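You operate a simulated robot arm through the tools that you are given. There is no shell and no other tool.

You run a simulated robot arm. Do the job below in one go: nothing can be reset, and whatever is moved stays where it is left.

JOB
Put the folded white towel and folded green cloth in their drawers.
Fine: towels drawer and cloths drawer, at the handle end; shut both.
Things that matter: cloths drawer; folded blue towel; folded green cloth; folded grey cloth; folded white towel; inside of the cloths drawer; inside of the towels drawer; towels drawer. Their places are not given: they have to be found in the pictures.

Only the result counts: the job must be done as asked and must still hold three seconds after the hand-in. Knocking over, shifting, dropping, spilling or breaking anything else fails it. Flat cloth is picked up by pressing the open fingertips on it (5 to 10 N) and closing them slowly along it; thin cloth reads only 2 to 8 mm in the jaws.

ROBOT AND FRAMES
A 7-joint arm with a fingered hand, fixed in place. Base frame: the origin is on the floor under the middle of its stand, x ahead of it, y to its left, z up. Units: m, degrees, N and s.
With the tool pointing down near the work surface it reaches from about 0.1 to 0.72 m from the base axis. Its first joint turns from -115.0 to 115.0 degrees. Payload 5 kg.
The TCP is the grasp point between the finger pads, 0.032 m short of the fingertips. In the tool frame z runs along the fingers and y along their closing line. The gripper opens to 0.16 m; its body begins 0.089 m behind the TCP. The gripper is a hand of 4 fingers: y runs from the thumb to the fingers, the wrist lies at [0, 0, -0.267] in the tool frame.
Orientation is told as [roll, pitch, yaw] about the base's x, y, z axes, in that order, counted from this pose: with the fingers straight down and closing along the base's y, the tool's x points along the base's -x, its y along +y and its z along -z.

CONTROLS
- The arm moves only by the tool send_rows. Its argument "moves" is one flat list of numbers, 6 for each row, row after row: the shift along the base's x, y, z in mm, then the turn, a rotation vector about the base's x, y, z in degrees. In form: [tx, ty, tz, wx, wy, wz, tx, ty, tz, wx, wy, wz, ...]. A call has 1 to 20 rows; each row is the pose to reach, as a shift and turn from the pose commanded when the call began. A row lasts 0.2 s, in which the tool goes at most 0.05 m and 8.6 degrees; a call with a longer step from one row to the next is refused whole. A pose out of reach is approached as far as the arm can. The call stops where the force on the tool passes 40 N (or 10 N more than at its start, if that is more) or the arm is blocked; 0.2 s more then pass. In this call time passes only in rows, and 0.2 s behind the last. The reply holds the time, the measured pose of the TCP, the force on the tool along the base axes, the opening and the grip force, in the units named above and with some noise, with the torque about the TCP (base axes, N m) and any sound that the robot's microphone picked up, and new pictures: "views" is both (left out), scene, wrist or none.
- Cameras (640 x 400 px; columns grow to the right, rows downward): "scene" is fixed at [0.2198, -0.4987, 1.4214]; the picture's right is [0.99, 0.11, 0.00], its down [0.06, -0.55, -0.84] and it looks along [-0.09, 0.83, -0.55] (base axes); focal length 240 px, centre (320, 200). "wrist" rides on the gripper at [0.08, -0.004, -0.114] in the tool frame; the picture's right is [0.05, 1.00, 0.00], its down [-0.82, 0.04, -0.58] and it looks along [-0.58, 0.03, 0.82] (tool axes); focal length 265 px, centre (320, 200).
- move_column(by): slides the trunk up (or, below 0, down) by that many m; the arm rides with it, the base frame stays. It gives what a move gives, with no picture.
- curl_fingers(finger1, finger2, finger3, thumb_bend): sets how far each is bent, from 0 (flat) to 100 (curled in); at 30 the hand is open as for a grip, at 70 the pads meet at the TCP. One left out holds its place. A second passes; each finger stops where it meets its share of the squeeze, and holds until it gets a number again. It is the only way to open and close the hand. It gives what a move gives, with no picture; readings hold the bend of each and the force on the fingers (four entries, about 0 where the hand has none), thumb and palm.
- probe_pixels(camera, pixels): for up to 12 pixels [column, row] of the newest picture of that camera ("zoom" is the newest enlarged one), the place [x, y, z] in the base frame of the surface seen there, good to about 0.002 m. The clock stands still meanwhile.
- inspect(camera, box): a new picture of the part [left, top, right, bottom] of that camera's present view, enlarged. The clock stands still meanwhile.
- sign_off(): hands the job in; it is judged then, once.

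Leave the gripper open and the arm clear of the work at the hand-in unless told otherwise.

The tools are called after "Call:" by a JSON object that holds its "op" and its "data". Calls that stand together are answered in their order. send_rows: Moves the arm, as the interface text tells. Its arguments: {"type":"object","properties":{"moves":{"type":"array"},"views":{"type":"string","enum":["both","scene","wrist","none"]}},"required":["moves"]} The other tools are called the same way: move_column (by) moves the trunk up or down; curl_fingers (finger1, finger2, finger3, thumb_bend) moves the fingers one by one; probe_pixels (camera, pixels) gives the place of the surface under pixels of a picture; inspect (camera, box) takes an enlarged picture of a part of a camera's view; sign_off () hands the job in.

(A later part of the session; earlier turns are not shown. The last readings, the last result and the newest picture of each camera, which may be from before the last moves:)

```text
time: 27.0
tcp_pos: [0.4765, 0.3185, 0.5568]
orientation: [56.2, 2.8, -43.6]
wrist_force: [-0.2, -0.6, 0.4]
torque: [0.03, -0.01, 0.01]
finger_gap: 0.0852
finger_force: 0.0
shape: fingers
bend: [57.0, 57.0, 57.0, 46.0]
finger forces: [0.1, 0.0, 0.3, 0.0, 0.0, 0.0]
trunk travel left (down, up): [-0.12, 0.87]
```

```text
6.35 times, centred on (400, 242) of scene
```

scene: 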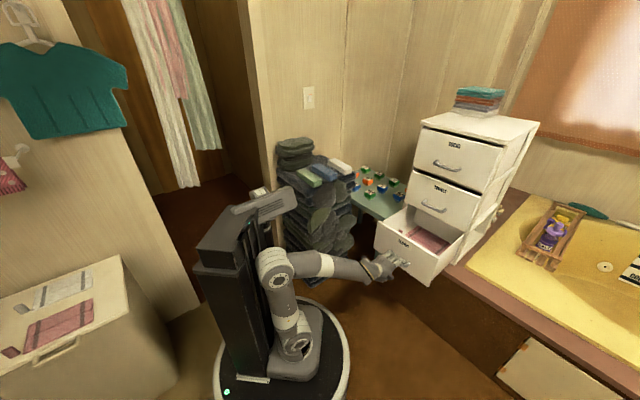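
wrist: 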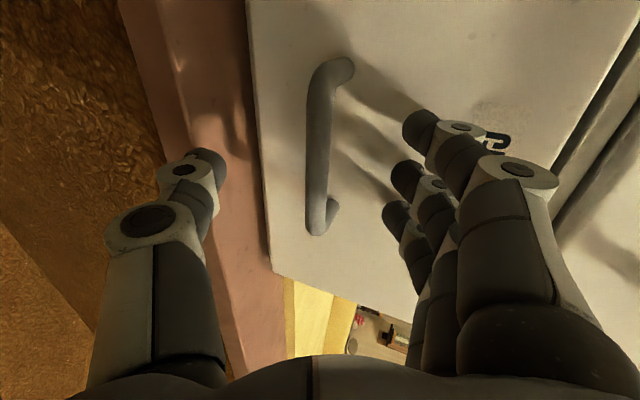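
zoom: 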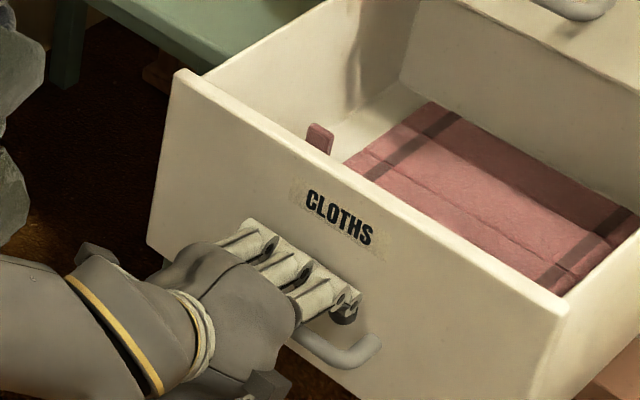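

The fingers are above the bar and the thumb is in front of and below it. I'll back away 45 mm while turning the hand down 16°, which keeps the wrist where it is reachable.

Call:
{"op": "send_rows", "data": {"moves": [-8, -8, 2, -2.8, 2.8, 0, -16, -16, 5, -5.6, 5.6, 0, -24, -24, 7, -8.4, 8.4, 0, -32, -32, 10, -11.3, 11.3, 0], "views": "none"}}

Call:
{"op": "inspect", "data": {"camera": "wrist", "box": [0, 0, 640, 400]}}

```text
time: 28.2
tcp_pos: [0.4476, 0.2881, 0.5251]
orientation: [35.6, 5.7, -44.7]
wrist_force: [1.9, 2.4, 3.1]
torque: [-0.01, -0.07, 0.04]
finger_gap: 0.0861
finger_force: 2.0
shape: fingers
bend: [57.0, 56.0, 56.0, 46.0]
finger forces: [0.1, 0.9, 2.3, 0.1, 0.0, 0.1]
out of reach, approached as far as the arm can: row 1
trunk travel left (down, up): [-0.12, 0.87]
stopped in row 4: the arm was blocked; the commanded pose is now the measured one
```

```text
1.00 times, centred on (320, 200) of wrist (not enlarged: the box is as wide or as high as the picture)
```

zoom: 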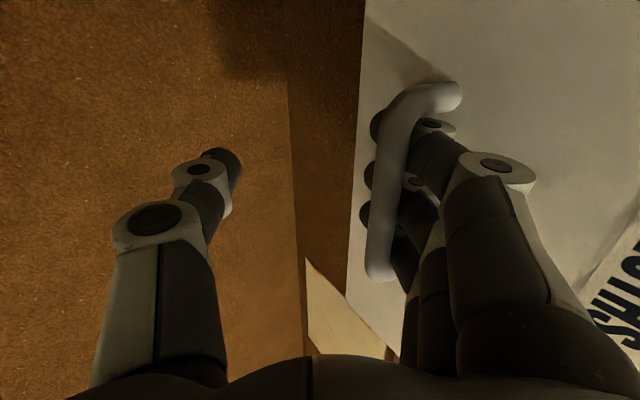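

The wrist had to turn further than planned, and now the fingers hang behind the bar with the thumb clear in front. The fingers slope forward and down, so lifting straight up should free them. I'll raise the trunk 30 mm and watch the forces.

Call:
{"op": "move_column", "data": {"by": 0.03}}

Call:
{"op": "inspect", "data": {"camera": "wrist", "box": [0, 0, 640, 400]}}

Call:
{"op": "inspect", "data": {"camera": "scene", "box": [350, 210, 450, 273]}}

```text
time: 28.9
tcp_pos: [0.4453, 0.2874, 0.562]
orientation: [35.7, 5.5, -44.7]
wrist_force: [0.7, -0.5, -0.3]
torque: [-0.03, 0.03, 0.01]
finger_gap: 0.0861
finger_force: 0.2
shape: fingers
bend: [57.0, 57.0, 57.0, 46.0]
finger forces: [0.1, 0.0, 0.0, 0.1, 0.0, 0.0]
trunk travel left (down, up): [-0.15, 0.84]
```

```text
1.00 times, centred on (320, 200) of wrist (not enlarged: the box is as wide or as high as the picture)
```

zoom: 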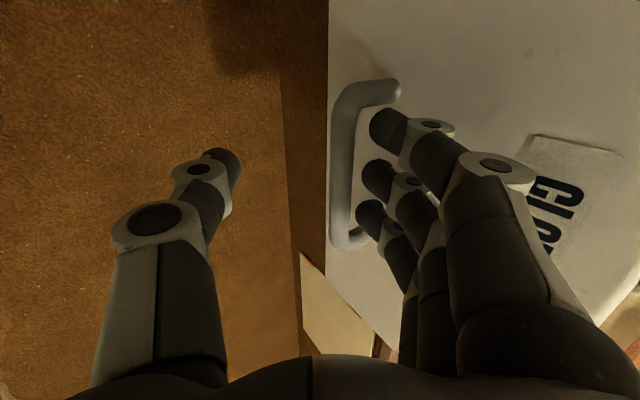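

```text
6.35 times, centred on (400, 242) of scene
```

zoom: 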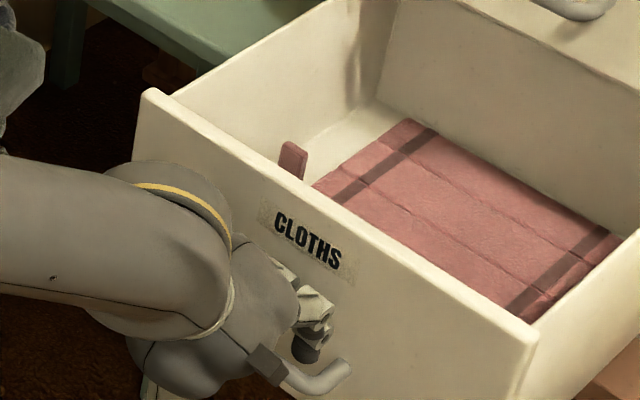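

The fingers are free, forces are zero, and the drawer stays open. I'll raise the trunk 0.4 m to lift the whole arm above the drawers' front area.

Call:
{"op": "move_column", "data": {"by": 0.4}}

Call:
{"op": "curl_fingers", "data": {"finger1": 30, "finger2": 30, "finger3": 30, "thumb_bend": 30}}

Call:
{"op": "inspect", "data": {"camera": "scene", "box": [200, 60, 520, 300]}}

```text
time: 32.8
tcp_pos: [0.4444, 0.2872, 0.9612]
orientation: [36.0, 5.3, -44.6]
wrist_force: [0.6, -0.3, 0.1]
torque: [0.01, -0.01, 0.01]
finger_gap: 0.0858
finger_force: 0.0
shape: fingers
bend: [57.0, 57.0, 57.0, 46.0]
finger forces: [0.1, 0.0, 0.0, 0.1, 0.0, 0.0]
trunk travel left (down, up): [-0.55, 0.44]
```

```text
time: 33.8
tcp_pos: [0.4452, 0.2871, 0.9615]
orientation: [36.1, 5.3, -44.6]
wrist_force: [-0.2, -1.4, 0.5]
torque: [0.01, -0.01, -0.01]
finger_gap: 0.17
finger_force: 0.0
shape: fingers
bend: [30.0, 30.0, 30.0, 30.0]
finger forces: [0.0, 0.1, 0.1, 0.0, 0.0, 0.0]
trunk travel left (down, up): [-0.55, 0.44]
```

```text
1.67 times, centred on (360, 180) of scene
```

zoom: 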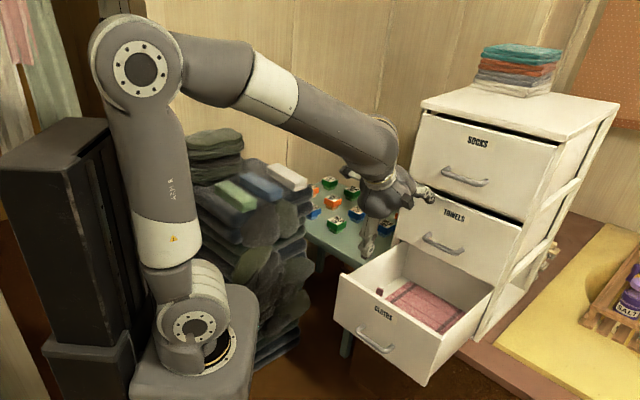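

The arm is up, the hand is open, and the cloths drawer stays open. Before going to the pile I'll measure the tall dark stack and the three folds again.

Call:
{"op": "inspect", "data": {"camera": "scene", "box": [280, 125, 380, 188]}}

Call:
{"op": "probe_pixels", "data": {"camera": "zoom", "pixels": [[100, 100], [140, 150], [170, 130], [205, 140], [215, 175], [130, 190], [160, 205], [60, 180], [200, 60], [100, 60], [230, 190], [180, 190]]}}

```text
6.35 times, centred on (330, 156) of scene
```

zoom: 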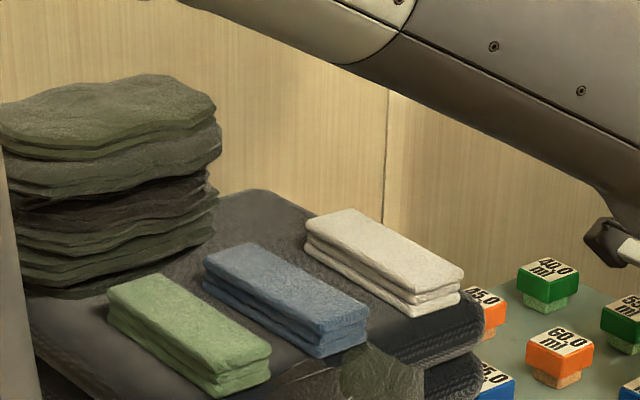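

```text
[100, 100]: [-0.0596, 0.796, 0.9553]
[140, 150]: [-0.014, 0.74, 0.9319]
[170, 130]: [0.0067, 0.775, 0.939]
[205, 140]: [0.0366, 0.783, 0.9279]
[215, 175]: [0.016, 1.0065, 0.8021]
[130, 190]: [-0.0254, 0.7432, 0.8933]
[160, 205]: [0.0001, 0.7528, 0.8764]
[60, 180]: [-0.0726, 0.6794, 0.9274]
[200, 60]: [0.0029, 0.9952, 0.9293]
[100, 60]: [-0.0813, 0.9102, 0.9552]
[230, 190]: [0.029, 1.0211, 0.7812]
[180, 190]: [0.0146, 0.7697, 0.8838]
```

The stack's front is at a≈-0.53 with its top at z 0.955, and the green fold spans a -0.33..-0.48 and n 0.445..0.494. I'll grip it at a≈-0.395 with a 10° lean so the wrist camera clears the stack. First I'll travel to a hover at (0.052,0.610,1.0).

Call:
{"op": "send_rows", "data": {"moves": [-28.1, 23.1, 3, -1.6, 2.0, 0.3, -56.2, 46.1, 6, -3.2, 4.1, 0.6, -84.4, 69.2, 9, -4.7, 6.1, 0.9, -112.5, 92.3, 11, -6.3, 8.1, 1.3, -140.6, 115.3, 14, -7.9, 10.2, 1.6, -168.7, 138.4, 17, -9.5, 12.2, 1.9, -196.8, 161.5, 20, -11, 14.3, 2.2, -225, 184.5, 22, -12.6, 16.3, 2.5, -253, 207.6, 25, -14.2, 18.3, 2.8, -281, 230.7, 28, -15.8, 20.4, 3.1, -309.3, 253.8, 31, -17.4, 22.4, 3.5, -337.4, 276.8, 33, -18.9, 24.4, 3.8, -365.5, 299.9, 36, -20.5, 26.5, 4.1, -393.6, 323, 38.5, -22.1, 28.5, 4.4], "views": "both"}}

```text
time: 36.8
tcp_pos: [0.05, 0.6123, 0.9991]
orientation: [0.0, 10.0, -45.0]
wrist_force: [0.5, -0.4, 0.0]
torque: [-0.02, -0.02, -0.02]
finger_gap: 0.1702
finger_force: 0.0
shape: fingers
bend: [30.0, 30.0, 30.0, 30.0]
finger forces: [0.0, 0.1, 0.1, 0.0, 0.0, 0.0]
trunk travel left (down, up): [-0.55, 0.44]
```

scene: 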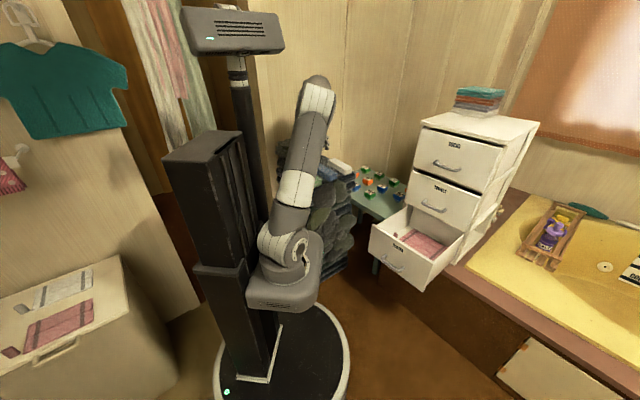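
wrist: 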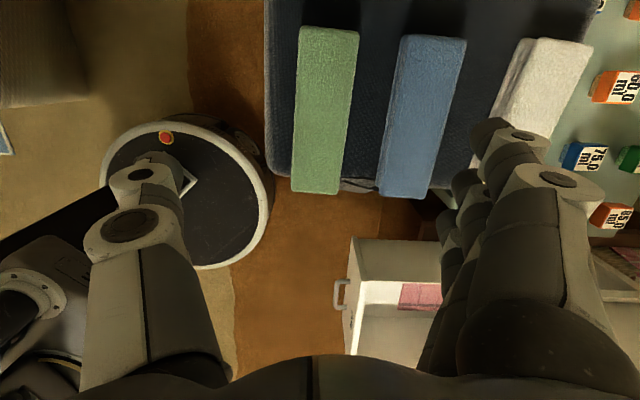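

I have a good view from above: green at wrist columns 292–358, rows 27–193, with blue to its right and white beyond. I'll probe the green fold's edges and its neighbours.

Call:
{"op": "probe_pixels", "data": {"camera": "wrist", "pixels": [[303, 32], [354, 38], [295, 185], [338, 188], [322, 110], [299, 110], [347, 110], [402, 42], [384, 185], [268, 110], [372, 110], [455, 110]]}}

Call:
{"op": "inspect", "data": {"camera": "wrist", "box": [240, 0, 560, 200]}}

```text
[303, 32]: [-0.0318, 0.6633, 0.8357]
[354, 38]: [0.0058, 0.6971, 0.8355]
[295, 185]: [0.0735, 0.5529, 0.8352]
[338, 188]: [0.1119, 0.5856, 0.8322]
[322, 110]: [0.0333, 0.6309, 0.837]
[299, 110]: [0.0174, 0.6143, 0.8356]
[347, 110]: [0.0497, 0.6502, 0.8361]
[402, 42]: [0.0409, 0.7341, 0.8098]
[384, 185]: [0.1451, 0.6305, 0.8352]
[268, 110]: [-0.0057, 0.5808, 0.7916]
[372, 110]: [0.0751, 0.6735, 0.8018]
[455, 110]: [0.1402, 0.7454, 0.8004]
```

```text
2.00 times, centred on (400, 100) of wrist
```

zoom: 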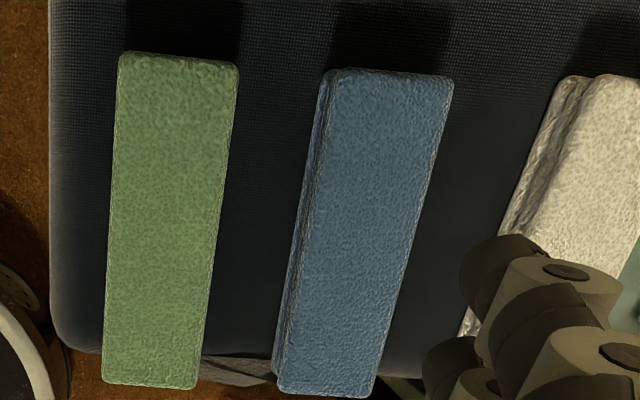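

Green spans n 0.445–0.495 (centre 0.470) and a -0.337..-0.490, and blue starts at n 0.548. The opening must be narrow, about 0.08 m, to fit between them. I'll pre-bend to about 53, then go down to z≈0.87 and look.

Call:
{"op": "curl_fingers", "data": {"finger1": 53, "finger2": 53, "finger3": 53, "thumb_bend": 53}}

Call:
{"op": "send_rows", "data": {"moves": [-2, 3, -30, 0, 0, 0, -4, 6.4, -60, 0, 0, 0, -4, 6.4, -90, 0, 0, 0, -4, 6.4, -110, 0, 0, 0, -4, 6.4, -120, 0, 0, 0], "views": "wrist"}}

```text
time: 37.8
tcp_pos: [0.0508, 0.6099, 0.9993]
orientation: [0.0, 9.9, -45.0]
wrist_force: [0.2, 0.2, -0.8]
torque: [-0.03, 0.03, 0.01]
finger_gap: 0.0806
finger_force: 0.0
shape: fingers
bend: [53.0, 53.0, 53.0, 53.0]
finger forces: [0.0, 0.0, 0.0, 0.0, 0.0, 0.1]
trunk travel left (down, up): [-0.55, 0.44]
```

```text
time: 39.0
tcp_pos: [0.0457, 0.6167, 0.8797]
orientation: [-0.1, 10.0, -45.0]
wrist_force: [-0.6, 0.3, -0.3]
torque: [-0.01, -0.01, 0.01]
finger_gap: 0.0802
finger_force: 0.1
shape: fingers
bend: [53.0, 53.0, 53.0, 53.0]
finger forces: [0.0, 0.0, 0.1, 0.1, 0.1, 0.0]
trunk travel left (down, up): [-0.55, 0.44]
```

wrist: 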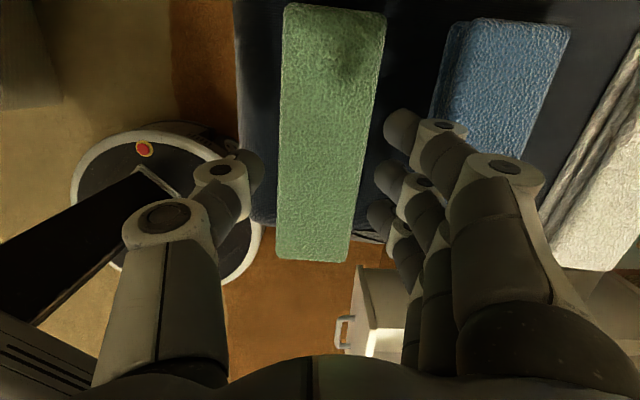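

The fingers straddle the green fold. I'll check their positions against the green and blue edges.

Call:
{"op": "inspect", "data": {"camera": "wrist", "box": [200, 0, 520, 300]}}

Call:
{"op": "probe_pixels", "data": {"camera": "wrist", "pixels": [[395, 122], [383, 178], [372, 215], [257, 165], [440, 128], [420, 185], [405, 235], [236, 158], [378, 90], [284, 150], [350, 150], [432, 100]]}}

```text
1.33 times, centred on (360, 150) of wrist
```

zoom: 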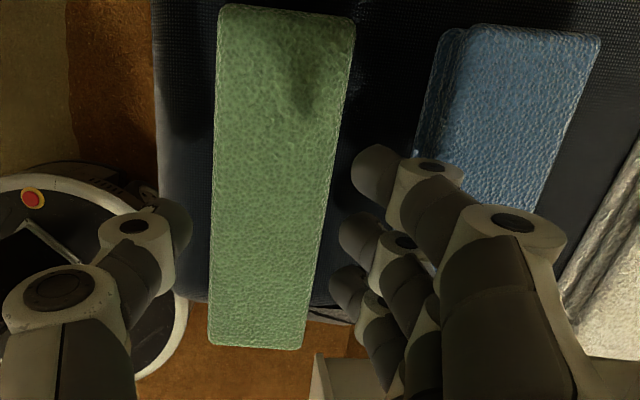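

```text
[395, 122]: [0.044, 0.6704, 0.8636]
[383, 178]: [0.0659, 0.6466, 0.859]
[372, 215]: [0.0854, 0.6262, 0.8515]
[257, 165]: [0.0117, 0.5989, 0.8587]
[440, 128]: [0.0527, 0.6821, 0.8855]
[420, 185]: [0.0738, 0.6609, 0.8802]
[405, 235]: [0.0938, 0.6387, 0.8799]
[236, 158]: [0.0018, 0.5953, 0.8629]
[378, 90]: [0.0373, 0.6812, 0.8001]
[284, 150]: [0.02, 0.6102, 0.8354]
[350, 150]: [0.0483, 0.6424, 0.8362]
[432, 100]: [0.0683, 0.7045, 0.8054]
```

The fingertip insides are at n≈0.504 and the thumb at 0.432, straddling green (0.445–0.495) and clear of blue (0.548). I'll descend 36 mm, so the lowest tip is just above the pile top.

Call:
{"op": "send_rows", "data": {"moves": [0, 0, -10, 0, 0, 0, 0, 0, -18, 0, 0, 0, 0, 0, -26, 0, 0, 0, 0, 0, -32, 0, 0, 0, 0, 0, -36, 0, 0, 0], "views": "wrist"}}

```text
time: 40.2
tcp_pos: [0.0466, 0.6172, 0.8462]
orientation: [0.1, 10.0, -45.0]
wrist_force: [0.7, -1.6, 11.7]
torque: [0.12, -0.72, -0.06]
finger_gap: 0.0801
finger_force: 6.4
shape: fingers
bend: [53.0, 53.0, 54.0, 53.0]
finger forces: [0.0, 0.0, 13.0, 0.1, 0.0, 0.0]
trunk travel left (down, up): [-0.55, 0.44]
```

wrist: 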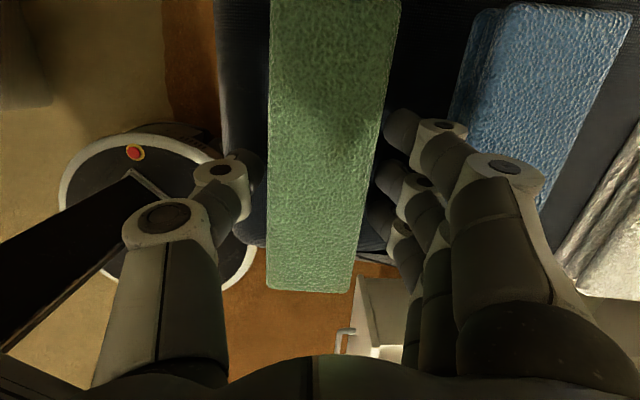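

Finger 3 touches the pile top with about 12 N. I'll raise 3 mm, then close in small steps.

Call:
{"op": "send_rows", "data": {"moves": [0, 0, 3, 0, 0, 0], "views": "none"}}

Call:
{"op": "curl_fingers", "data": {"finger1": 58, "finger2": 58, "finger3": 58, "thumb_bend": 58}}

Call:
{"op": "curl_fingers", "data": {"finger1": 63, "finger2": 63, "finger3": 63, "thumb_bend": 63}}

Call:
{"op": "inspect", "data": {"camera": "wrist", "box": [160, 0, 560, 300]}}

```text
time: 40.6
tcp_pos: [0.0471, 0.6168, 0.8464]
orientation: [-0.1, 10.0, -45.0]
wrist_force: [-0.7, 0.7, 3.1]
torque: [0.1, -0.12, 0.08]
finger_gap: 0.0805
finger_force: 1.5
shape: fingers
bend: [53.0, 53.0, 53.0, 53.0]
finger forces: [0.0, 0.0, 3.0, 0.1, 0.0, 0.1]
trunk travel left (down, up): [-0.55, 0.44]
```

```text
time: 41.6
tcp_pos: [0.0465, 0.6167, 0.8456]
orientation: [-0.1, 10.0, -45.0]
wrist_force: [0.0, 0.6, -0.2]
torque: [-0.04, -0.01, 0.01]
finger_gap: 0.0702
finger_force: 2.7
shape: fingers
bend: [55.0, 56.0, 56.0, 56.0]
finger forces: [1.3, 0.9, 0.5, 0.1, 2.8, 0.1]
trunk travel left (down, up): [-0.55, 0.44]
```

```text
time: 42.6
tcp_pos: [0.0458, 0.6169, 0.8468]
orientation: [0.1, 10.0, -45.0]
wrist_force: [0.3, 0.0, -0.4]
torque: [-0.02, 0.01, 0.0]
finger_gap: 0.0682
finger_force: 14.2
shape: fingers
bend: [58.0, 58.0, 59.0, 58.0]
finger forces: [5.1, 4.8, 4.3, 0.1, 14.3, 0.0]
trunk travel left (down, up): [-0.55, 0.44]
```

```text
1.33 times, centred on (360, 150) of wrist
```

zoom: 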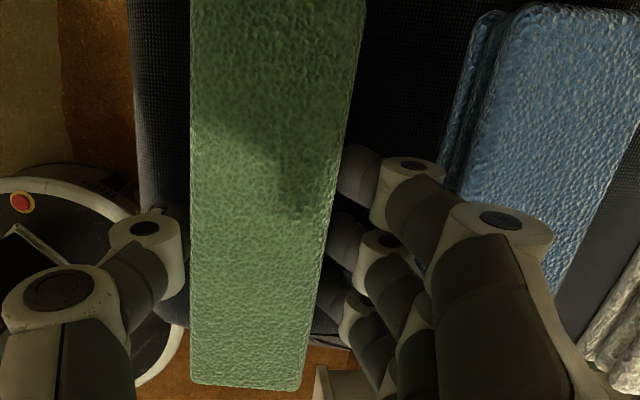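

All three fingers (about 5 N each) and the thumb (14 N) hold the fold's sides. I'll squeeze slightly more, then lift 40 mm slowly.

Call:
{"op": "curl_fingers", "data": {"finger1": 66, "finger2": 66, "finger3": 66, "thumb_bend": 66}}

Call:
{"op": "send_rows", "data": {"moves": [0, 0, 4, 0, 0, 0, 0, 0, 10, 0, 0, 0, 0, 0, 18, 0, 0, 0, 0, 0, 28, 0, 0, 0, 0, 0, 40, 0, 0, 0], "views": "both"}}

```text
time: 43.6
tcp_pos: [0.0467, 0.616, 0.8471]
orientation: [0.0, 10.0, -45.1]
wrist_force: [-0.5, 0.5, 0.5]
torque: [0.01, -0.03, 0.02]
finger_gap: 0.0678
finger_force: 21.3
shape: fingers
bend: [59.0, 59.0, 60.0, 59.0]
finger forces: [7.5, 7.0, 6.5, 0.1, 21.0, 0.0]
trunk travel left (down, up): [-0.55, 0.44]
```

```text
time: 44.8
tcp_pos: [0.0486, 0.617, 0.8876]
orientation: [-0.1, 10.0, -45.1]
wrist_force: [0.8, 0.5, -1.3]
torque: [-0.02, 0.0, -0.01]
finger_gap: 0.0675
finger_force: 21.1
shape: fingers
bend: [59.0, 59.0, 60.0, 59.0]
finger forces: [7.5, 7.1, 6.5, 0.0, 21.0, 0.0]
trunk travel left (down, up): [-0.55, 0.44]
```

scene: 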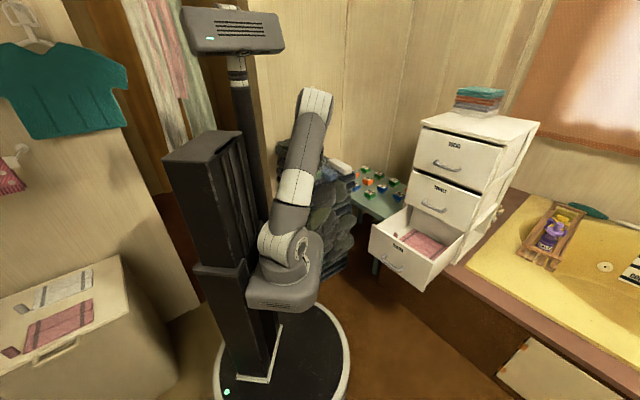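
wrist: 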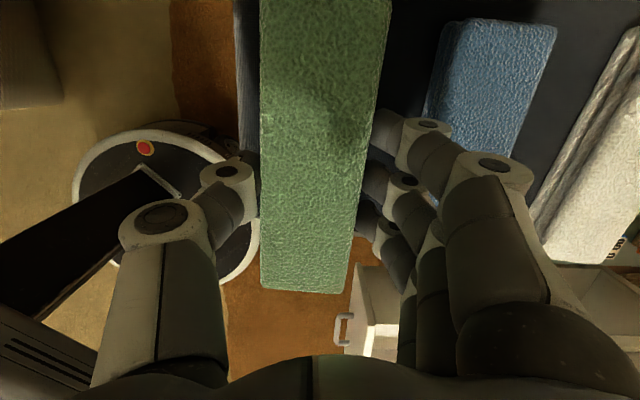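

The green fold came up cleanly and is held level. I'll lift it higher, and measure the open drawer from the scene view.

Call:
{"op": "send_rows", "data": {"moves": [0, 0, 30, 0, 0, 0, 0, 0, 60, 0, 0, 0, 0, 0, 90, 0, 0, 0, 0, 0, 120, 0, 0, 0], "views": "wrist"}}

Call:
{"op": "inspect", "data": {"camera": "scene", "box": [355, 185, 485, 295]}}

```text
time: 45.8
tcp_pos: [0.0492, 0.6165, 1.0066]
orientation: [-0.1, 10.1, -44.9]
wrist_force: [0.0, 0.2, -0.8]
torque: [0.01, -0.06, -0.01]
finger_gap: 0.0675
finger_force: 20.6
shape: fingers
bend: [59.0, 59.0, 60.0, 59.0]
finger forces: [7.5, 6.9, 6.5, 0.0, 21.0, 0.0]
trunk travel left (down, up): [-0.55, 0.44]
```

wrist: 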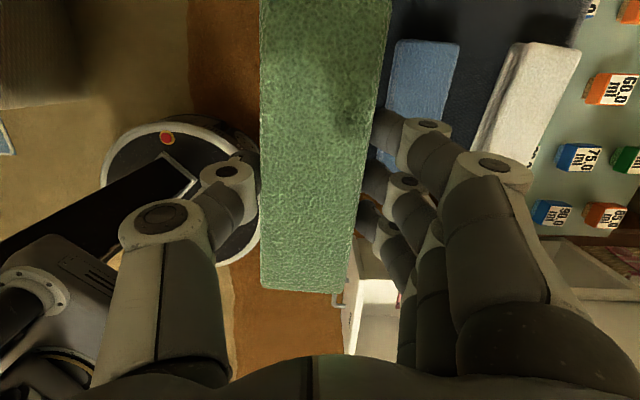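

```text
3.64 times, centred on (420, 240) of scene
```

zoom: 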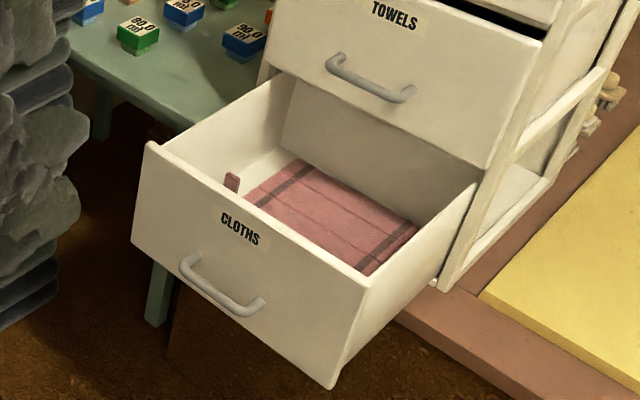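

Now I'll measure the open drawer: panel top edge, inner sides, pink cloth and floor.

Call:
{"op": "probe_pixels", "data": {"camera": "zoom", "pixels": [[155, 152], [260, 215], [360, 280], [150, 147], [368, 275], [210, 165], [255, 185], [300, 165], [415, 230], [365, 272], [230, 180], [262, 208]]}}

Call:
{"op": "probe_pixels", "data": {"camera": "zoom", "pixels": [[190, 262], [215, 287], [245, 305], [280, 140], [460, 195], [420, 215], [200, 130], [280, 160], [440, 180], [310, 190], [240, 200], [350, 262]]}}

```text
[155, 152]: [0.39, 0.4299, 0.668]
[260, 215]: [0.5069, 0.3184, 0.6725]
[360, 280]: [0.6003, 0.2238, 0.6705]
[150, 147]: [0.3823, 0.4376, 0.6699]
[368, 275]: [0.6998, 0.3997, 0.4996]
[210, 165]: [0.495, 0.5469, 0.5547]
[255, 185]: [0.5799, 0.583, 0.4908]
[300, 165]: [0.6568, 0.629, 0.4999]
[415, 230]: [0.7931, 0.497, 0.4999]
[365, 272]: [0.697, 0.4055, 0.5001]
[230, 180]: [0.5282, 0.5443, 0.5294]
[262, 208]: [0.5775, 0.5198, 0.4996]
```

```text
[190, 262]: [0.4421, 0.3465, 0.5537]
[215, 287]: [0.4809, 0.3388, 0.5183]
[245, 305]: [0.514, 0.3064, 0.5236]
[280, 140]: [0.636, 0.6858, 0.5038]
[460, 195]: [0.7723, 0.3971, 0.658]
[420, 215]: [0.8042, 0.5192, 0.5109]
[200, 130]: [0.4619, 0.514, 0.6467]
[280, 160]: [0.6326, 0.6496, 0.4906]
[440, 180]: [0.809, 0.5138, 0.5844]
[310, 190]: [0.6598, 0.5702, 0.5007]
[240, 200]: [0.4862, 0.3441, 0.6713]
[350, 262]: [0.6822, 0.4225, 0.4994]
```

The panel's inner face is at n≈0.595, the back wall near n≈0.93, and the pink cloth occupies n≥~0.777, so the handle-end space is n 0.60–0.77. I need to know how far the thumb's knuckle bulges so it fits behind the panel, so I'll probe the hand in the wrist view.

Call:
{"op": "probe_pixels", "data": {"camera": "wrist", "pixels": [[160, 215], [122, 235], [115, 280], [105, 340], [225, 170], [205, 172], [505, 165], [525, 180], [535, 240], [560, 330], [290, 285], [370, 30]]}}

```text
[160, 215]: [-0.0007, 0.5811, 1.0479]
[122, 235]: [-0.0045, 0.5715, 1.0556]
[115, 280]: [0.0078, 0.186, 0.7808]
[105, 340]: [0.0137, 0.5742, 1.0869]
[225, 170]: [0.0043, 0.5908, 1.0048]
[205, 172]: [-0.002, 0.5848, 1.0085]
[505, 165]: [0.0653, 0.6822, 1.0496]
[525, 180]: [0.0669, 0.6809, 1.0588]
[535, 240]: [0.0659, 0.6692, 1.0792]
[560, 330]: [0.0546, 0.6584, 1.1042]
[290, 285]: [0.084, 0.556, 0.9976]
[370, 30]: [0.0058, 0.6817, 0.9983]
```

The thumb bulges to about y=-0.075, so with the TCP at n≈0.69 everything fits behind the panel. I'll carry the green fold to a point above the drawer's handle end, (0.5515,0.424,0.80), level first and then descending.

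Call:
{"op": "send_rows", "data": {"moves": [31.4, -12, 0, 0, 0, 0, 62.8, -24, 0, 0, 0, 0, 94.2, -36, 0, 0, 0, 0, 125.6, -48, 0, 0, 0, 0, 157, -60, 0, 0, 0, 0, 188.4, -72, 0, 0, 0, 0, 219.8, -84, 0, 0, 0, 0, 251.2, -96, 0, 0, 0, 0, 282.6, -108, -26, 0, 0, 0, 314, -120, -52, 0, 0, 0, 345.3, -132, -78, 0, 0, 0, 376.7, -144, -104, 0, 0, 0, 408, -156, -130, 0, 0, 0, 439.5, -168, -156, 0, 0, 0, 471, -180, -180, 0, 0, 0, 502.3, -192.2, -206, 0, 0, 0], "views": "both"}}

```text
time: 49.2
tcp_pos: [0.549, 0.4243, 0.7989]
orientation: [-0.1, 10.0, -45.1]
wrist_force: [0.0, 0.3, -0.8]
torque: [-0.02, -0.02, 0.02]
finger_gap: 0.0672
finger_force: 20.6
shape: fingers
bend: [59.0, 60.0, 60.0, 59.0]
finger forces: [7.2, 6.9, 6.4, 0.1, 20.6, 0.1]
trunk travel left (down, up): [-0.55, 0.44]
```

scene: 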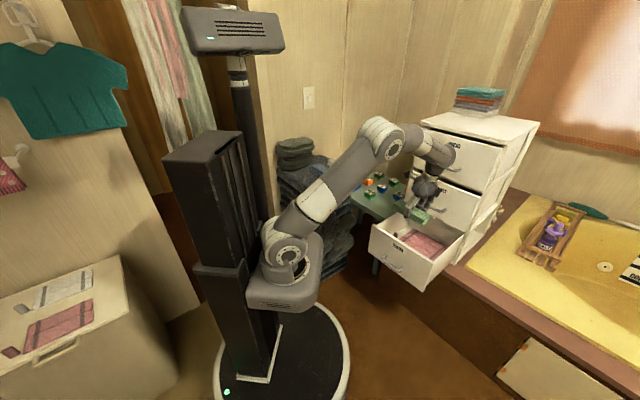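
wrist: 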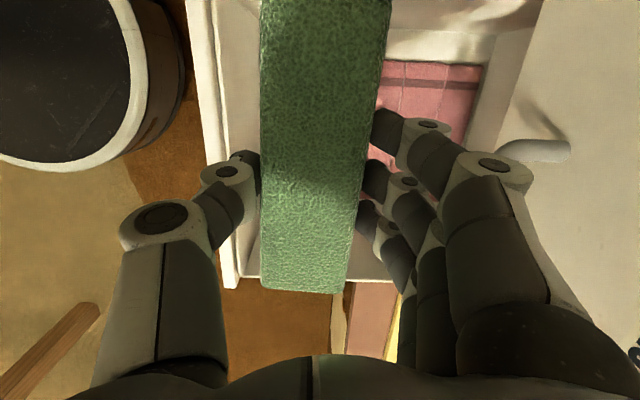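

The fold is above the drawer's handle end. Before going down I'll check the panel's inner edge and the forearm's clearance to the chest.

Call:
{"op": "inspect", "data": {"camera": "wrist", "box": [140, 0, 600, 300]}}

Call:
{"op": "probe_pixels", "data": {"camera": "wrist", "pixels": [[195, 60], [215, 60], [225, 60], [240, 60], [225, 280], [236, 280], [245, 250], [255, 60], [388, 85], [384, 160], [535, 152], [430, 50]]}}

Call:
{"op": "inspect", "data": {"camera": "scene", "box": [340, 100, 500, 300]}}

```text
1.33 times, centred on (370, 150) of wrist
```

zoom: 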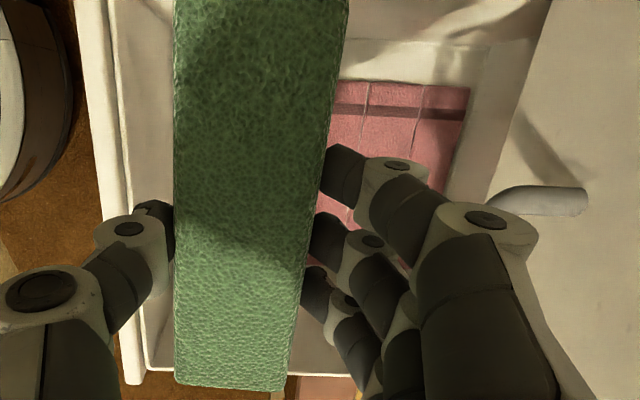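

```text
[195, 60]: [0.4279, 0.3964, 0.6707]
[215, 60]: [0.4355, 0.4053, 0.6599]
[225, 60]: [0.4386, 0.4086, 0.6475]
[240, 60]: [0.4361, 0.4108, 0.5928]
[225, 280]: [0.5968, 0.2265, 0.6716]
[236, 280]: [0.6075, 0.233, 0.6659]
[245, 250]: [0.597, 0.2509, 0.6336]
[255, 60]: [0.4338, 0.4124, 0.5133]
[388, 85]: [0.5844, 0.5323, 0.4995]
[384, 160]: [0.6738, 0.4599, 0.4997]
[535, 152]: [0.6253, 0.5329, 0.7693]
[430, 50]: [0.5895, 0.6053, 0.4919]
```

```text
2.00 times, centred on (420, 200) of scene
```

zoom: 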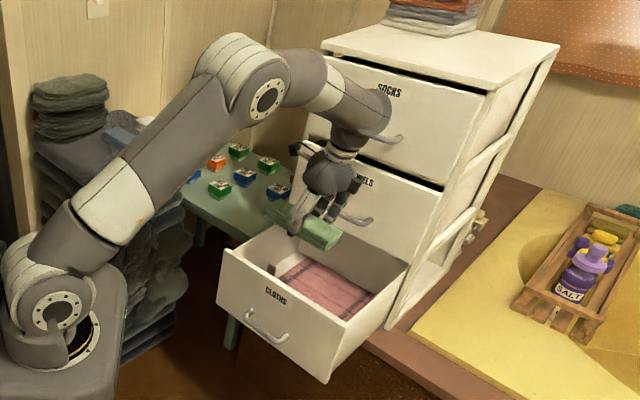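

The panel's inner face is at n≈0.599, which leaves the thumb about 14 mm. Before lowering with the trunk I'll check where the elbow and forearm are relative to the chest, table and pile.

Call:
{"op": "probe_pixels", "data": {"camera": "zoom", "pixels": [[265, 98], [235, 50], [310, 75], [330, 100], [385, 110], [350, 95], [345, 160], [200, 110], [130, 180], [335, 190], [240, 110], [375, 135]]}}

```text
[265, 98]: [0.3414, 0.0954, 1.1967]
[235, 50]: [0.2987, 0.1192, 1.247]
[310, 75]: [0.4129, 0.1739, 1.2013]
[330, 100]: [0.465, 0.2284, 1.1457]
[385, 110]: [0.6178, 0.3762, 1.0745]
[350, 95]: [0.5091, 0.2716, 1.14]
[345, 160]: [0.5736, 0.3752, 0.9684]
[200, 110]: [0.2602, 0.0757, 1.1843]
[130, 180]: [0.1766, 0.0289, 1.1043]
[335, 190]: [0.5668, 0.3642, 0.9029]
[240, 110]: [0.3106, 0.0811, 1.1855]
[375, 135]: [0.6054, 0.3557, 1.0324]
```

The elbow is at about (0.33,0.12,1.2), far from everything. I'll nudge 5 mm deeper (away from the panel), then lower the trunk 0.2 m and look again.

Call:
{"op": "send_rows", "data": {"moves": [4, 3.5, 0, 0, 0, 0], "views": "none"}}

Call:
{"op": "move_column", "data": {"by": -0.2}}

Call:
{"op": "inspect", "data": {"camera": "wrist", "box": [0, 0, 640, 400]}}

Call:
{"op": "inspect", "data": {"camera": "scene", "box": [340, 150, 500, 300]}}

```text
time: 49.6
tcp_pos: [0.5526, 0.4286, 0.7978]
orientation: [0.0, 10.0, -45.1]
wrist_force: [0.4, 0.5, -1.5]
torque: [-0.02, -0.02, 0.03]
finger_gap: 0.0672
finger_force: 20.6
shape: fingers
bend: [59.0, 60.0, 60.0, 59.0]
finger forces: [7.3, 6.9, 6.5, 0.0, 20.7, 0.0]
trunk travel left (down, up): [-0.55, 0.44]
```

```text
time: 51.7
tcp_pos: [0.5527, 0.4294, 0.5977]
orientation: [0.0, 10.1, -45.0]
wrist_force: [-0.3, 0.5, -1.1]
torque: [0.01, -0.03, 0.0]
finger_gap: 0.0674
finger_force: 20.9
shape: fingers
bend: [59.0, 60.0, 60.0, 59.0]
finger forces: [7.4, 6.9, 6.3, 0.0, 20.7, 0.0]
trunk travel left (down, up): [-0.35, 0.64]
```

```text
1.00 times, centred on (320, 200) of wrist (not enlarged: the box is as wide or as high as the picture)
```

zoom: 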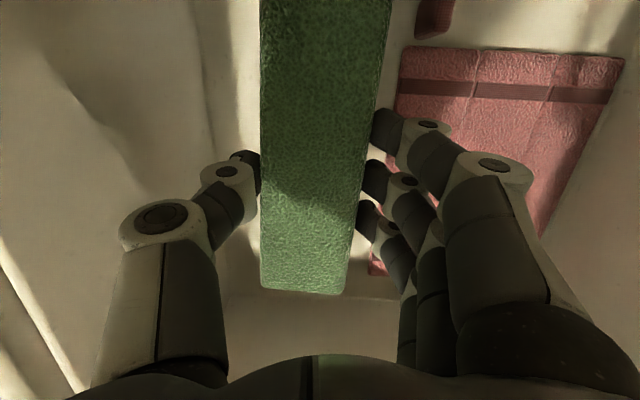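

```text
2.67 times, centred on (420, 225) of scene
```

zoom: 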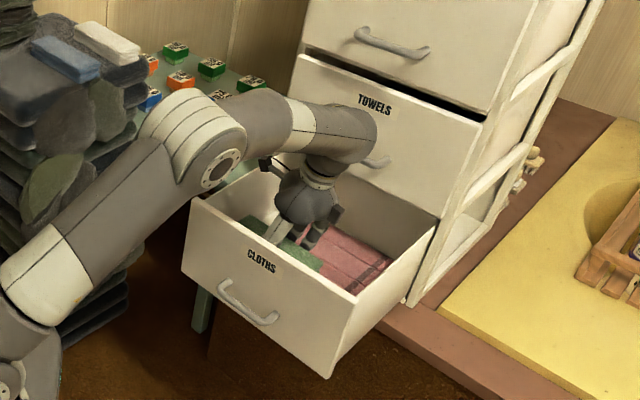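

The pink cloth's front edge is now visible, running from (403,48) to (372,270). I'll probe it, along with the fold and the panel's inner face.

Call:
{"op": "probe_pixels", "data": {"camera": "zoom", "pixels": [[100, 100], [50, 100], [200, 100], [300, 200], [150, 50], [250, 260], [30, 40], [370, 300], [320, 230], [280, 250], [260, 230], [350, 290]]}}

Call:
{"op": "inspect", "data": {"camera": "wrist", "box": [0, 0, 640, 400]}}

Call:
{"op": "probe_pixels", "data": {"camera": "zoom", "pixels": [[405, 60], [374, 266], [398, 80], [240, 290], [330, 330], [385, 275], [245, 60], [200, 60], [250, 30], [300, 285], [345, 288], [395, 30]]}}

```text
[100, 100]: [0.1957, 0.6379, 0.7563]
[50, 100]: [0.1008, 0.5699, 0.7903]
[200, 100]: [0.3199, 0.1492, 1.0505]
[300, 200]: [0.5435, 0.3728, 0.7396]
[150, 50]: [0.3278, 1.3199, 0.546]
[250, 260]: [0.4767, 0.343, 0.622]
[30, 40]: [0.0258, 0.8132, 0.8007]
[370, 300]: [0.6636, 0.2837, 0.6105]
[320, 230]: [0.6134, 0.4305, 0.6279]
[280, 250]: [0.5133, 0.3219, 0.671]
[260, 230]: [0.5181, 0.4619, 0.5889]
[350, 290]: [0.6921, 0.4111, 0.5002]
```

```text
1.00 times, centred on (320, 200) of wrist (not enlarged: the box is as wide or as high as the picture)
```

zoom: 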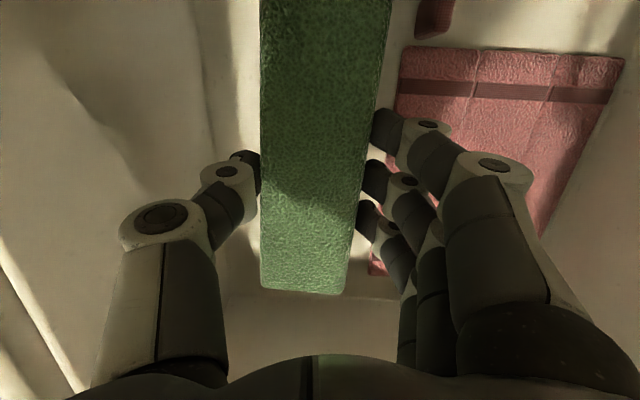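

```text
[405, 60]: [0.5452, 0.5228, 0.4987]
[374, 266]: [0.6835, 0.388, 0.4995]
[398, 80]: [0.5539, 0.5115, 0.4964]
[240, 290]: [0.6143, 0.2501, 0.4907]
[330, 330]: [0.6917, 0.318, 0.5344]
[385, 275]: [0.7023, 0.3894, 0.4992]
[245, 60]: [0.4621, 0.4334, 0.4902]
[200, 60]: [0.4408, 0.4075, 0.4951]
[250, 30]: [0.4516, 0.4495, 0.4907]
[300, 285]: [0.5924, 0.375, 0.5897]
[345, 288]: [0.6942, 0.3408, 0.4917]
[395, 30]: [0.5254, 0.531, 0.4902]
```

The pink cloth starts at n≈0.756, so the green fold at n 0.67–0.72 fits in front of it. I'll shift 6 mm toward the panel and lower to z≈0.545, leaving the fold a few mm above the floor.

Call:
{"op": "send_rows", "data": {"moves": [-4.2, -4.2, 0, 0, 0, 0], "views": "none"}}

Call:
{"op": "move_column", "data": {"by": -0.053}}

Call:
{"op": "inspect", "data": {"camera": "wrist", "box": [0, 0, 640, 400]}}

```text
time: 52.1
tcp_pos: [0.5491, 0.4247, 0.5981]
orientation: [0.0, 10.1, -45.1]
wrist_force: [1.5, 0.4, -1.3]
torque: [0.0, 0.0, -0.01]
finger_gap: 0.0672
finger_force: 20.8
shape: fingers
bend: [59.0, 60.0, 60.0, 59.0]
finger forces: [7.4, 6.9, 6.4, 0.0, 20.8, 0.1]
trunk travel left (down, up): [-0.35, 0.64]
```

```text
time: 53.1
tcp_pos: [0.5493, 0.4254, 0.5455]
orientation: [0.0, 10.0, -45.0]
wrist_force: [-0.3, -0.1, -0.6]
torque: [-0.02, -0.02, -0.02]
finger_gap: 0.067
finger_force: 20.1
shape: fingers
bend: [59.0, 60.0, 60.0, 59.0]
finger forces: [7.4, 6.9, 6.4, 0.0, 20.7, 0.1]
trunk travel left (down, up): [-0.297, 0.693]
```

```text
1.00 times, centred on (320, 200) of wrist (not enlarged: the box is as wide or as high as the picture)
```

zoom: 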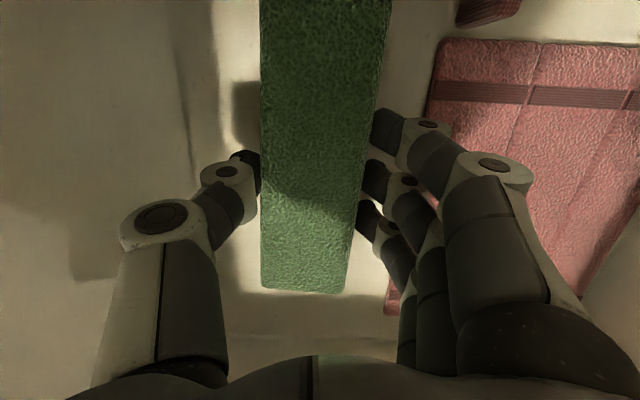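

There is no contact yet. I'll lower another 6 mm, then release by a few degrees on each side.

Call:
{"op": "send_rows", "data": {"moves": [0, 0, -3, 0, 0, 0, 0, 0, -6, 0, 0, 0], "views": "none"}}

```text
time: 53.7
tcp_pos: [0.5483, 0.4249, 0.5391]
orientation: [-0.1, 10.0, -45.1]
wrist_force: [-0.7, 0.1, -0.3]
torque: [0.03, 0.01, -0.02]
finger_gap: 0.0674
finger_force: 20.9
shape: fingers
bend: [59.0, 60.0, 60.0, 59.0]
finger forces: [7.4, 6.9, 6.4, 0.0, 20.7, 0.0]
trunk travel left (down, up): [-0.297, 0.693]
```

The fold's underside is a few mm above the floor. Now I'll release gently: fingers to 54, thumb to 55.

Call:
{"op": "curl_fingers", "data": {"finger1": 55, "finger2": 55, "finger3": 55, "thumb_bend": 55}}

Call:
{"op": "inspect", "data": {"camera": "wrist", "box": [0, 0, 640, 400]}}

```text
time: 54.7
tcp_pos: [0.5487, 0.4245, 0.5391]
orientation: [-0.1, 10.0, -45.1]
wrist_force: [0.0, 0.2, 0.1]
torque: [-0.02, -0.02, -0.01]
finger_gap: 0.0725
finger_force: 0.1
shape: fingers
bend: [55.0, 55.0, 55.0, 55.0]
finger forces: [0.3, 0.1, 0.0, 0.1, 0.0, 0.0]
trunk travel left (down, up): [-0.297, 0.693]
```

```text
1.00 times, centred on (320, 200) of wrist (not enlarged: the box is as wide or as high as the picture)
```

zoom: 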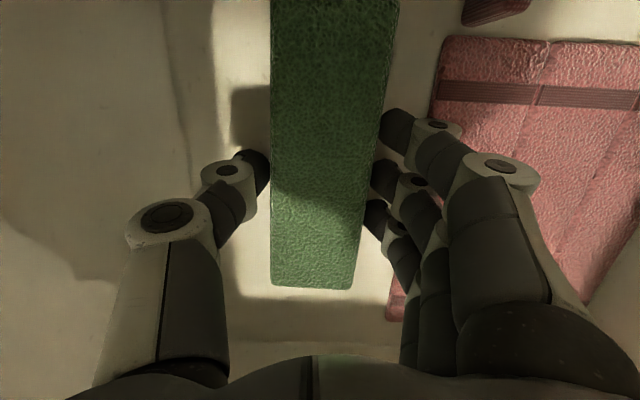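

The fold is released (forces near zero). I'll open a touch more and then lift straight out with the trunk.

Call:
{"op": "curl_fingers", "data": {"finger1": 53, "finger2": 53, "finger3": 53, "thumb_bend": 52}}

Call:
{"op": "move_column", "data": {"by": 0.05}}

Call:
{"op": "inspect", "data": {"camera": "wrist", "box": [0, 0, 640, 400]}}

```text
time: 55.7
tcp_pos: [0.5484, 0.4236, 0.5392]
orientation: [0.1, 10.0, -45.0]
wrist_force: [0.3, 0.1, -0.2]
torque: [-0.02, 0.0, 0.01]
finger_gap: 0.0808
finger_force: 0.0
shape: fingers
bend: [53.0, 53.0, 53.0, 52.0]
finger forces: [0.0, 0.0, 0.0, 0.1, 0.0, 0.1]
trunk travel left (down, up): [-0.297, 0.693]
```

```text
time: 56.6
tcp_pos: [0.5494, 0.4242, 0.5894]
orientation: [0.0, 10.0, -45.1]
wrist_force: [-0.1, 0.4, 0.4]
torque: [0.01, 0.01, 0.04]
finger_gap: 0.0806
finger_force: 0.1
shape: fingers
bend: [53.0, 53.0, 53.0, 52.0]
finger forces: [0.1, 0.1, 0.0, 0.0, 0.1, 0.0]
trunk travel left (down, up): [-0.347, 0.643]
```

```text
1.00 times, centred on (320, 200) of wrist (not enlarged: the box is as wide or as high as the picture)
```

zoom: 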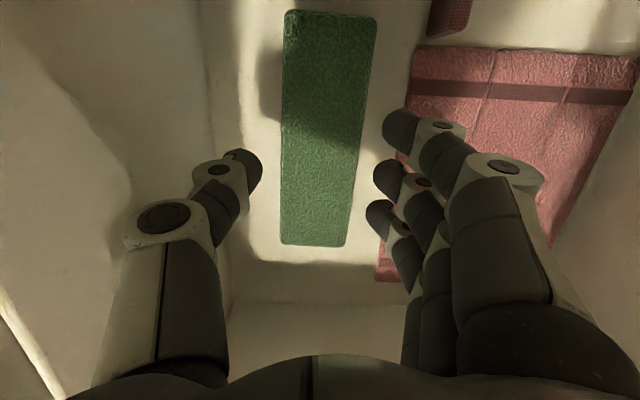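

The green fold lies flat on the drawer floor in front of the pink cloth. I'll record its position.

Call:
{"op": "probe_pixels", "data": {"camera": "zoom", "pixels": [[288, 15], [373, 20], [284, 240], [345, 242], [325, 130], [415, 50], [378, 278]]}}

Call:
{"op": "move_column", "data": {"by": 0.25}}

```text
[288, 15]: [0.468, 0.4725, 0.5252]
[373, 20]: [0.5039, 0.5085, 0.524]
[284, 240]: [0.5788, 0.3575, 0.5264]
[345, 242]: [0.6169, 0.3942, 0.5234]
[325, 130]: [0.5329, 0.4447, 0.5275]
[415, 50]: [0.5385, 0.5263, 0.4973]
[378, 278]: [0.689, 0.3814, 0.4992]
```

```text
time: 59.2
tcp_pos: [0.5481, 0.4245, 0.8399]
orientation: [-0.1, 9.9, -45.0]
wrist_force: [-0.1, 0.2, 0.1]
torque: [-0.01, 0.0, 0.02]
finger_gap: 0.0807
finger_force: 0.0
shape: fingers
bend: [53.0, 53.0, 53.0, 52.0]
finger forces: [0.0, 0.1, 0.1, 0.0, 0.0, 0.0]
trunk travel left (down, up): [-0.597, 0.393]
```

Green lies at n 0.665–0.716, a -0.003..0.157, within the handle half. Next I'll close this drawer. I'll bring the hand back in front of the panel, high relative to the shoulder, tilted 30° forward, then lower with the trunk.

Call:
{"op": "send_rows", "data": {"moves": [-13.4, -17.4, 31, 1.4, -2.8, -0.3, -26.7, -34.8, 62, 2.8, -5.6, -0.5, -40, -52.3, 93, 4.3, -8.4, -0.8, -53.4, -69.7, 124, 5.7, -11.2, -1, -66.8, -87, 155, 7.1, -14, -1.3, -80, -104.5, 186, 8.5, -16.8, -1.6, -93.5, -122, 217, 9.9, -19.6, -1.8, -107, -139.4, 248, 11.4, -22.4, -2.1, -120, -156.8, 279, 12.8, -25.2, -2.3, -133.6, -174.2, 310, 14.2, -28, -2.6], "views": "scene"}}

```text
time: 61.4
tcp_pos: [0.4203, 0.257, 1.1386]
orientation: [28.7, 0.4, -45.0]
wrist_force: [0.4, 0.7, -0.2]
torque: [-0.02, 0.01, -0.02]
finger_gap: 0.0809
finger_force: 0.0
shape: fingers
bend: [53.0, 53.0, 53.0, 52.0]
finger forces: [0.0, 0.1, 0.1, 0.1, 0.0, 0.0]
out of reach, approached as far as the arm can: row 10
trunk travel left (down, up): [-0.597, 0.393]
```

scene: 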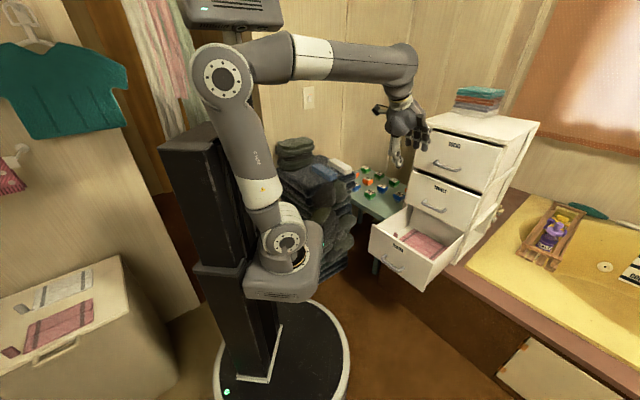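

That is at the arm's inner limit. I'll probe the shoulder, elbow and wrist so I understand it.

Call:
{"op": "probe_pixels", "data": {"camera": "scene", "pixels": [[286, 243], [222, 78], [400, 60], [398, 85], [407, 120], [320, 60], [420, 135], [396, 158], [290, 205], [395, 262], [378, 112], [262, 190]]}}

```text
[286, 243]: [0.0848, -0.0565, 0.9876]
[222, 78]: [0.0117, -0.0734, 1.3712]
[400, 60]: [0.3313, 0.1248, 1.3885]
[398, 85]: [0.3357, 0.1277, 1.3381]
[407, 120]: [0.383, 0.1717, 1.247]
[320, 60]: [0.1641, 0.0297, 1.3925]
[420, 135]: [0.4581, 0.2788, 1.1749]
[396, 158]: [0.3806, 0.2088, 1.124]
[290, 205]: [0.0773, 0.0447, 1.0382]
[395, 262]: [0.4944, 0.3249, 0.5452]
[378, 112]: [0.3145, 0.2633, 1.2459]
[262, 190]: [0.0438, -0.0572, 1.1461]
```

The shoulder is near (0.085,0,0.99) and this pose is workable. I'll lower the trunk so the fingertips face the panel above its bar (fingertips at n≈0.54 against the panel face at 0.58). I'll go down in two steps.

Call:
{"op": "move_column", "data": {"by": -0.3}}

Call:
{"op": "move_column", "data": {"by": -0.225}}

Call:
{"op": "inspect", "data": {"camera": "scene", "box": [330, 160, 490, 290]}}

Call:
{"op": "inspect", "data": {"camera": "wrist", "box": [0, 0, 640, 400]}}

```text
time: 63.5
tcp_pos: [0.3193, 0.1914, 0.7602]
orientation: [4.4, 7.2, -47.5]
wrist_force: [-0.5, 0.4, 1.6]
torque: [0.01, -0.07, -0.01]
finger_gap: 0.0818
finger_force: 0.0
shape: fingers
bend: [53.0, 53.0, 53.0, 52.0]
finger forces: [0.1, 0.0, 0.0, 0.0, 0.0, 0.0]
trunk travel left (down, up): [-0.404, 0.586]
stopped: the arm was blocked; the commanded pose is now the measured one
```

```text
time: 64.4
tcp_pos: [0.2252, 0.1366, 0.646]
orientation: [-9.5, 10.3, -49.9]
wrist_force: [-1.0, 0.5, 0.3]
torque: [0.03, -0.06, -0.03]
finger_gap: 0.0809
finger_force: 0.1
shape: fingers
bend: [53.0, 53.0, 53.0, 52.0]
finger forces: [0.0, 0.0, 0.0, 0.0, 0.0, 0.0]
trunk travel left (down, up): [-0.372, 0.618]
stopped: the arm was blocked; the commanded pose is now the measured one
```

```text
3.08 times, centred on (410, 225) of scene
```

zoom: 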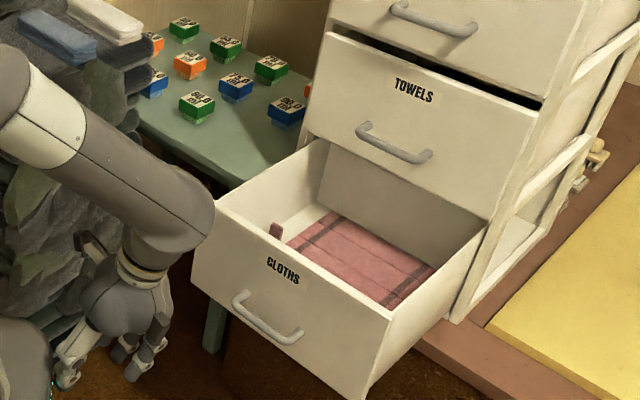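

```text
1.00 times, centred on (320, 200) of wrist (not enlarged: the box is as wide or as high as the picture)
```

zoom: 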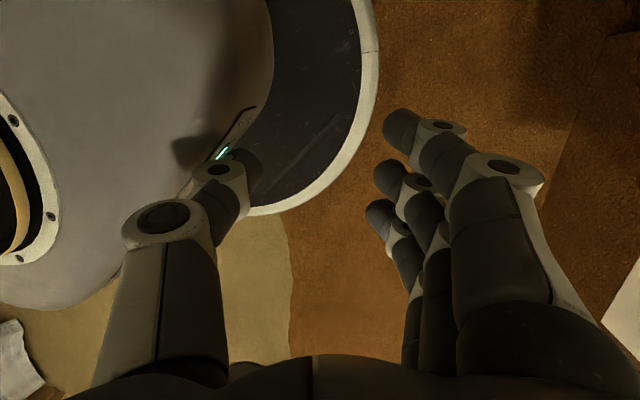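

Something blocked the arm during the trunk move, and the hand folded back toward the robot. I'll look at the whole scene before doing anything else.

Call:
{"op": "inspect", "data": {"camera": "scene", "box": [0, 0, 640, 400]}}

Call:
{"op": "inspect", "data": {"camera": "scene", "box": [160, 60, 400, 330]}}

```text
1.00 times, centred on (320, 200) of scene (not enlarged: the box is as wide or as high as the picture)
```

zoom: 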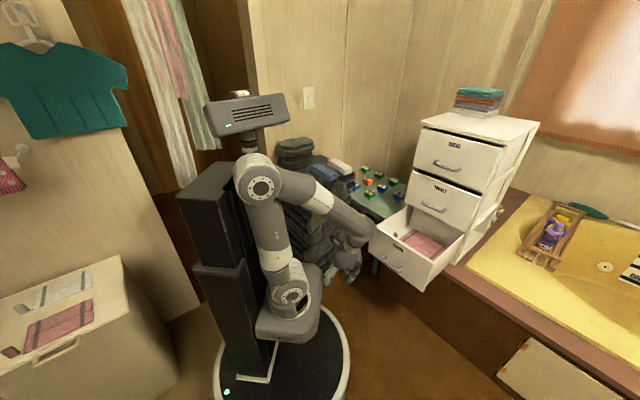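

```text
1.48 times, centred on (280, 195) of scene
```

zoom: 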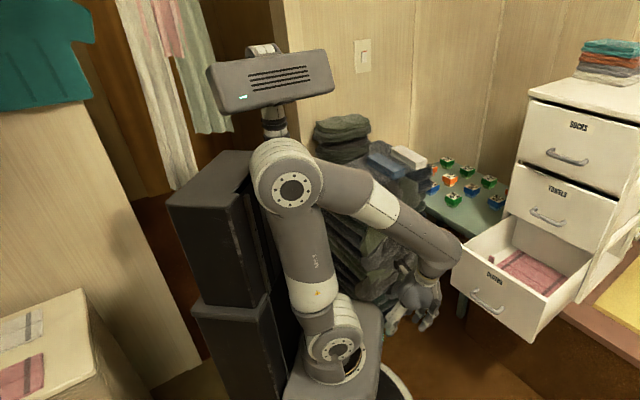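

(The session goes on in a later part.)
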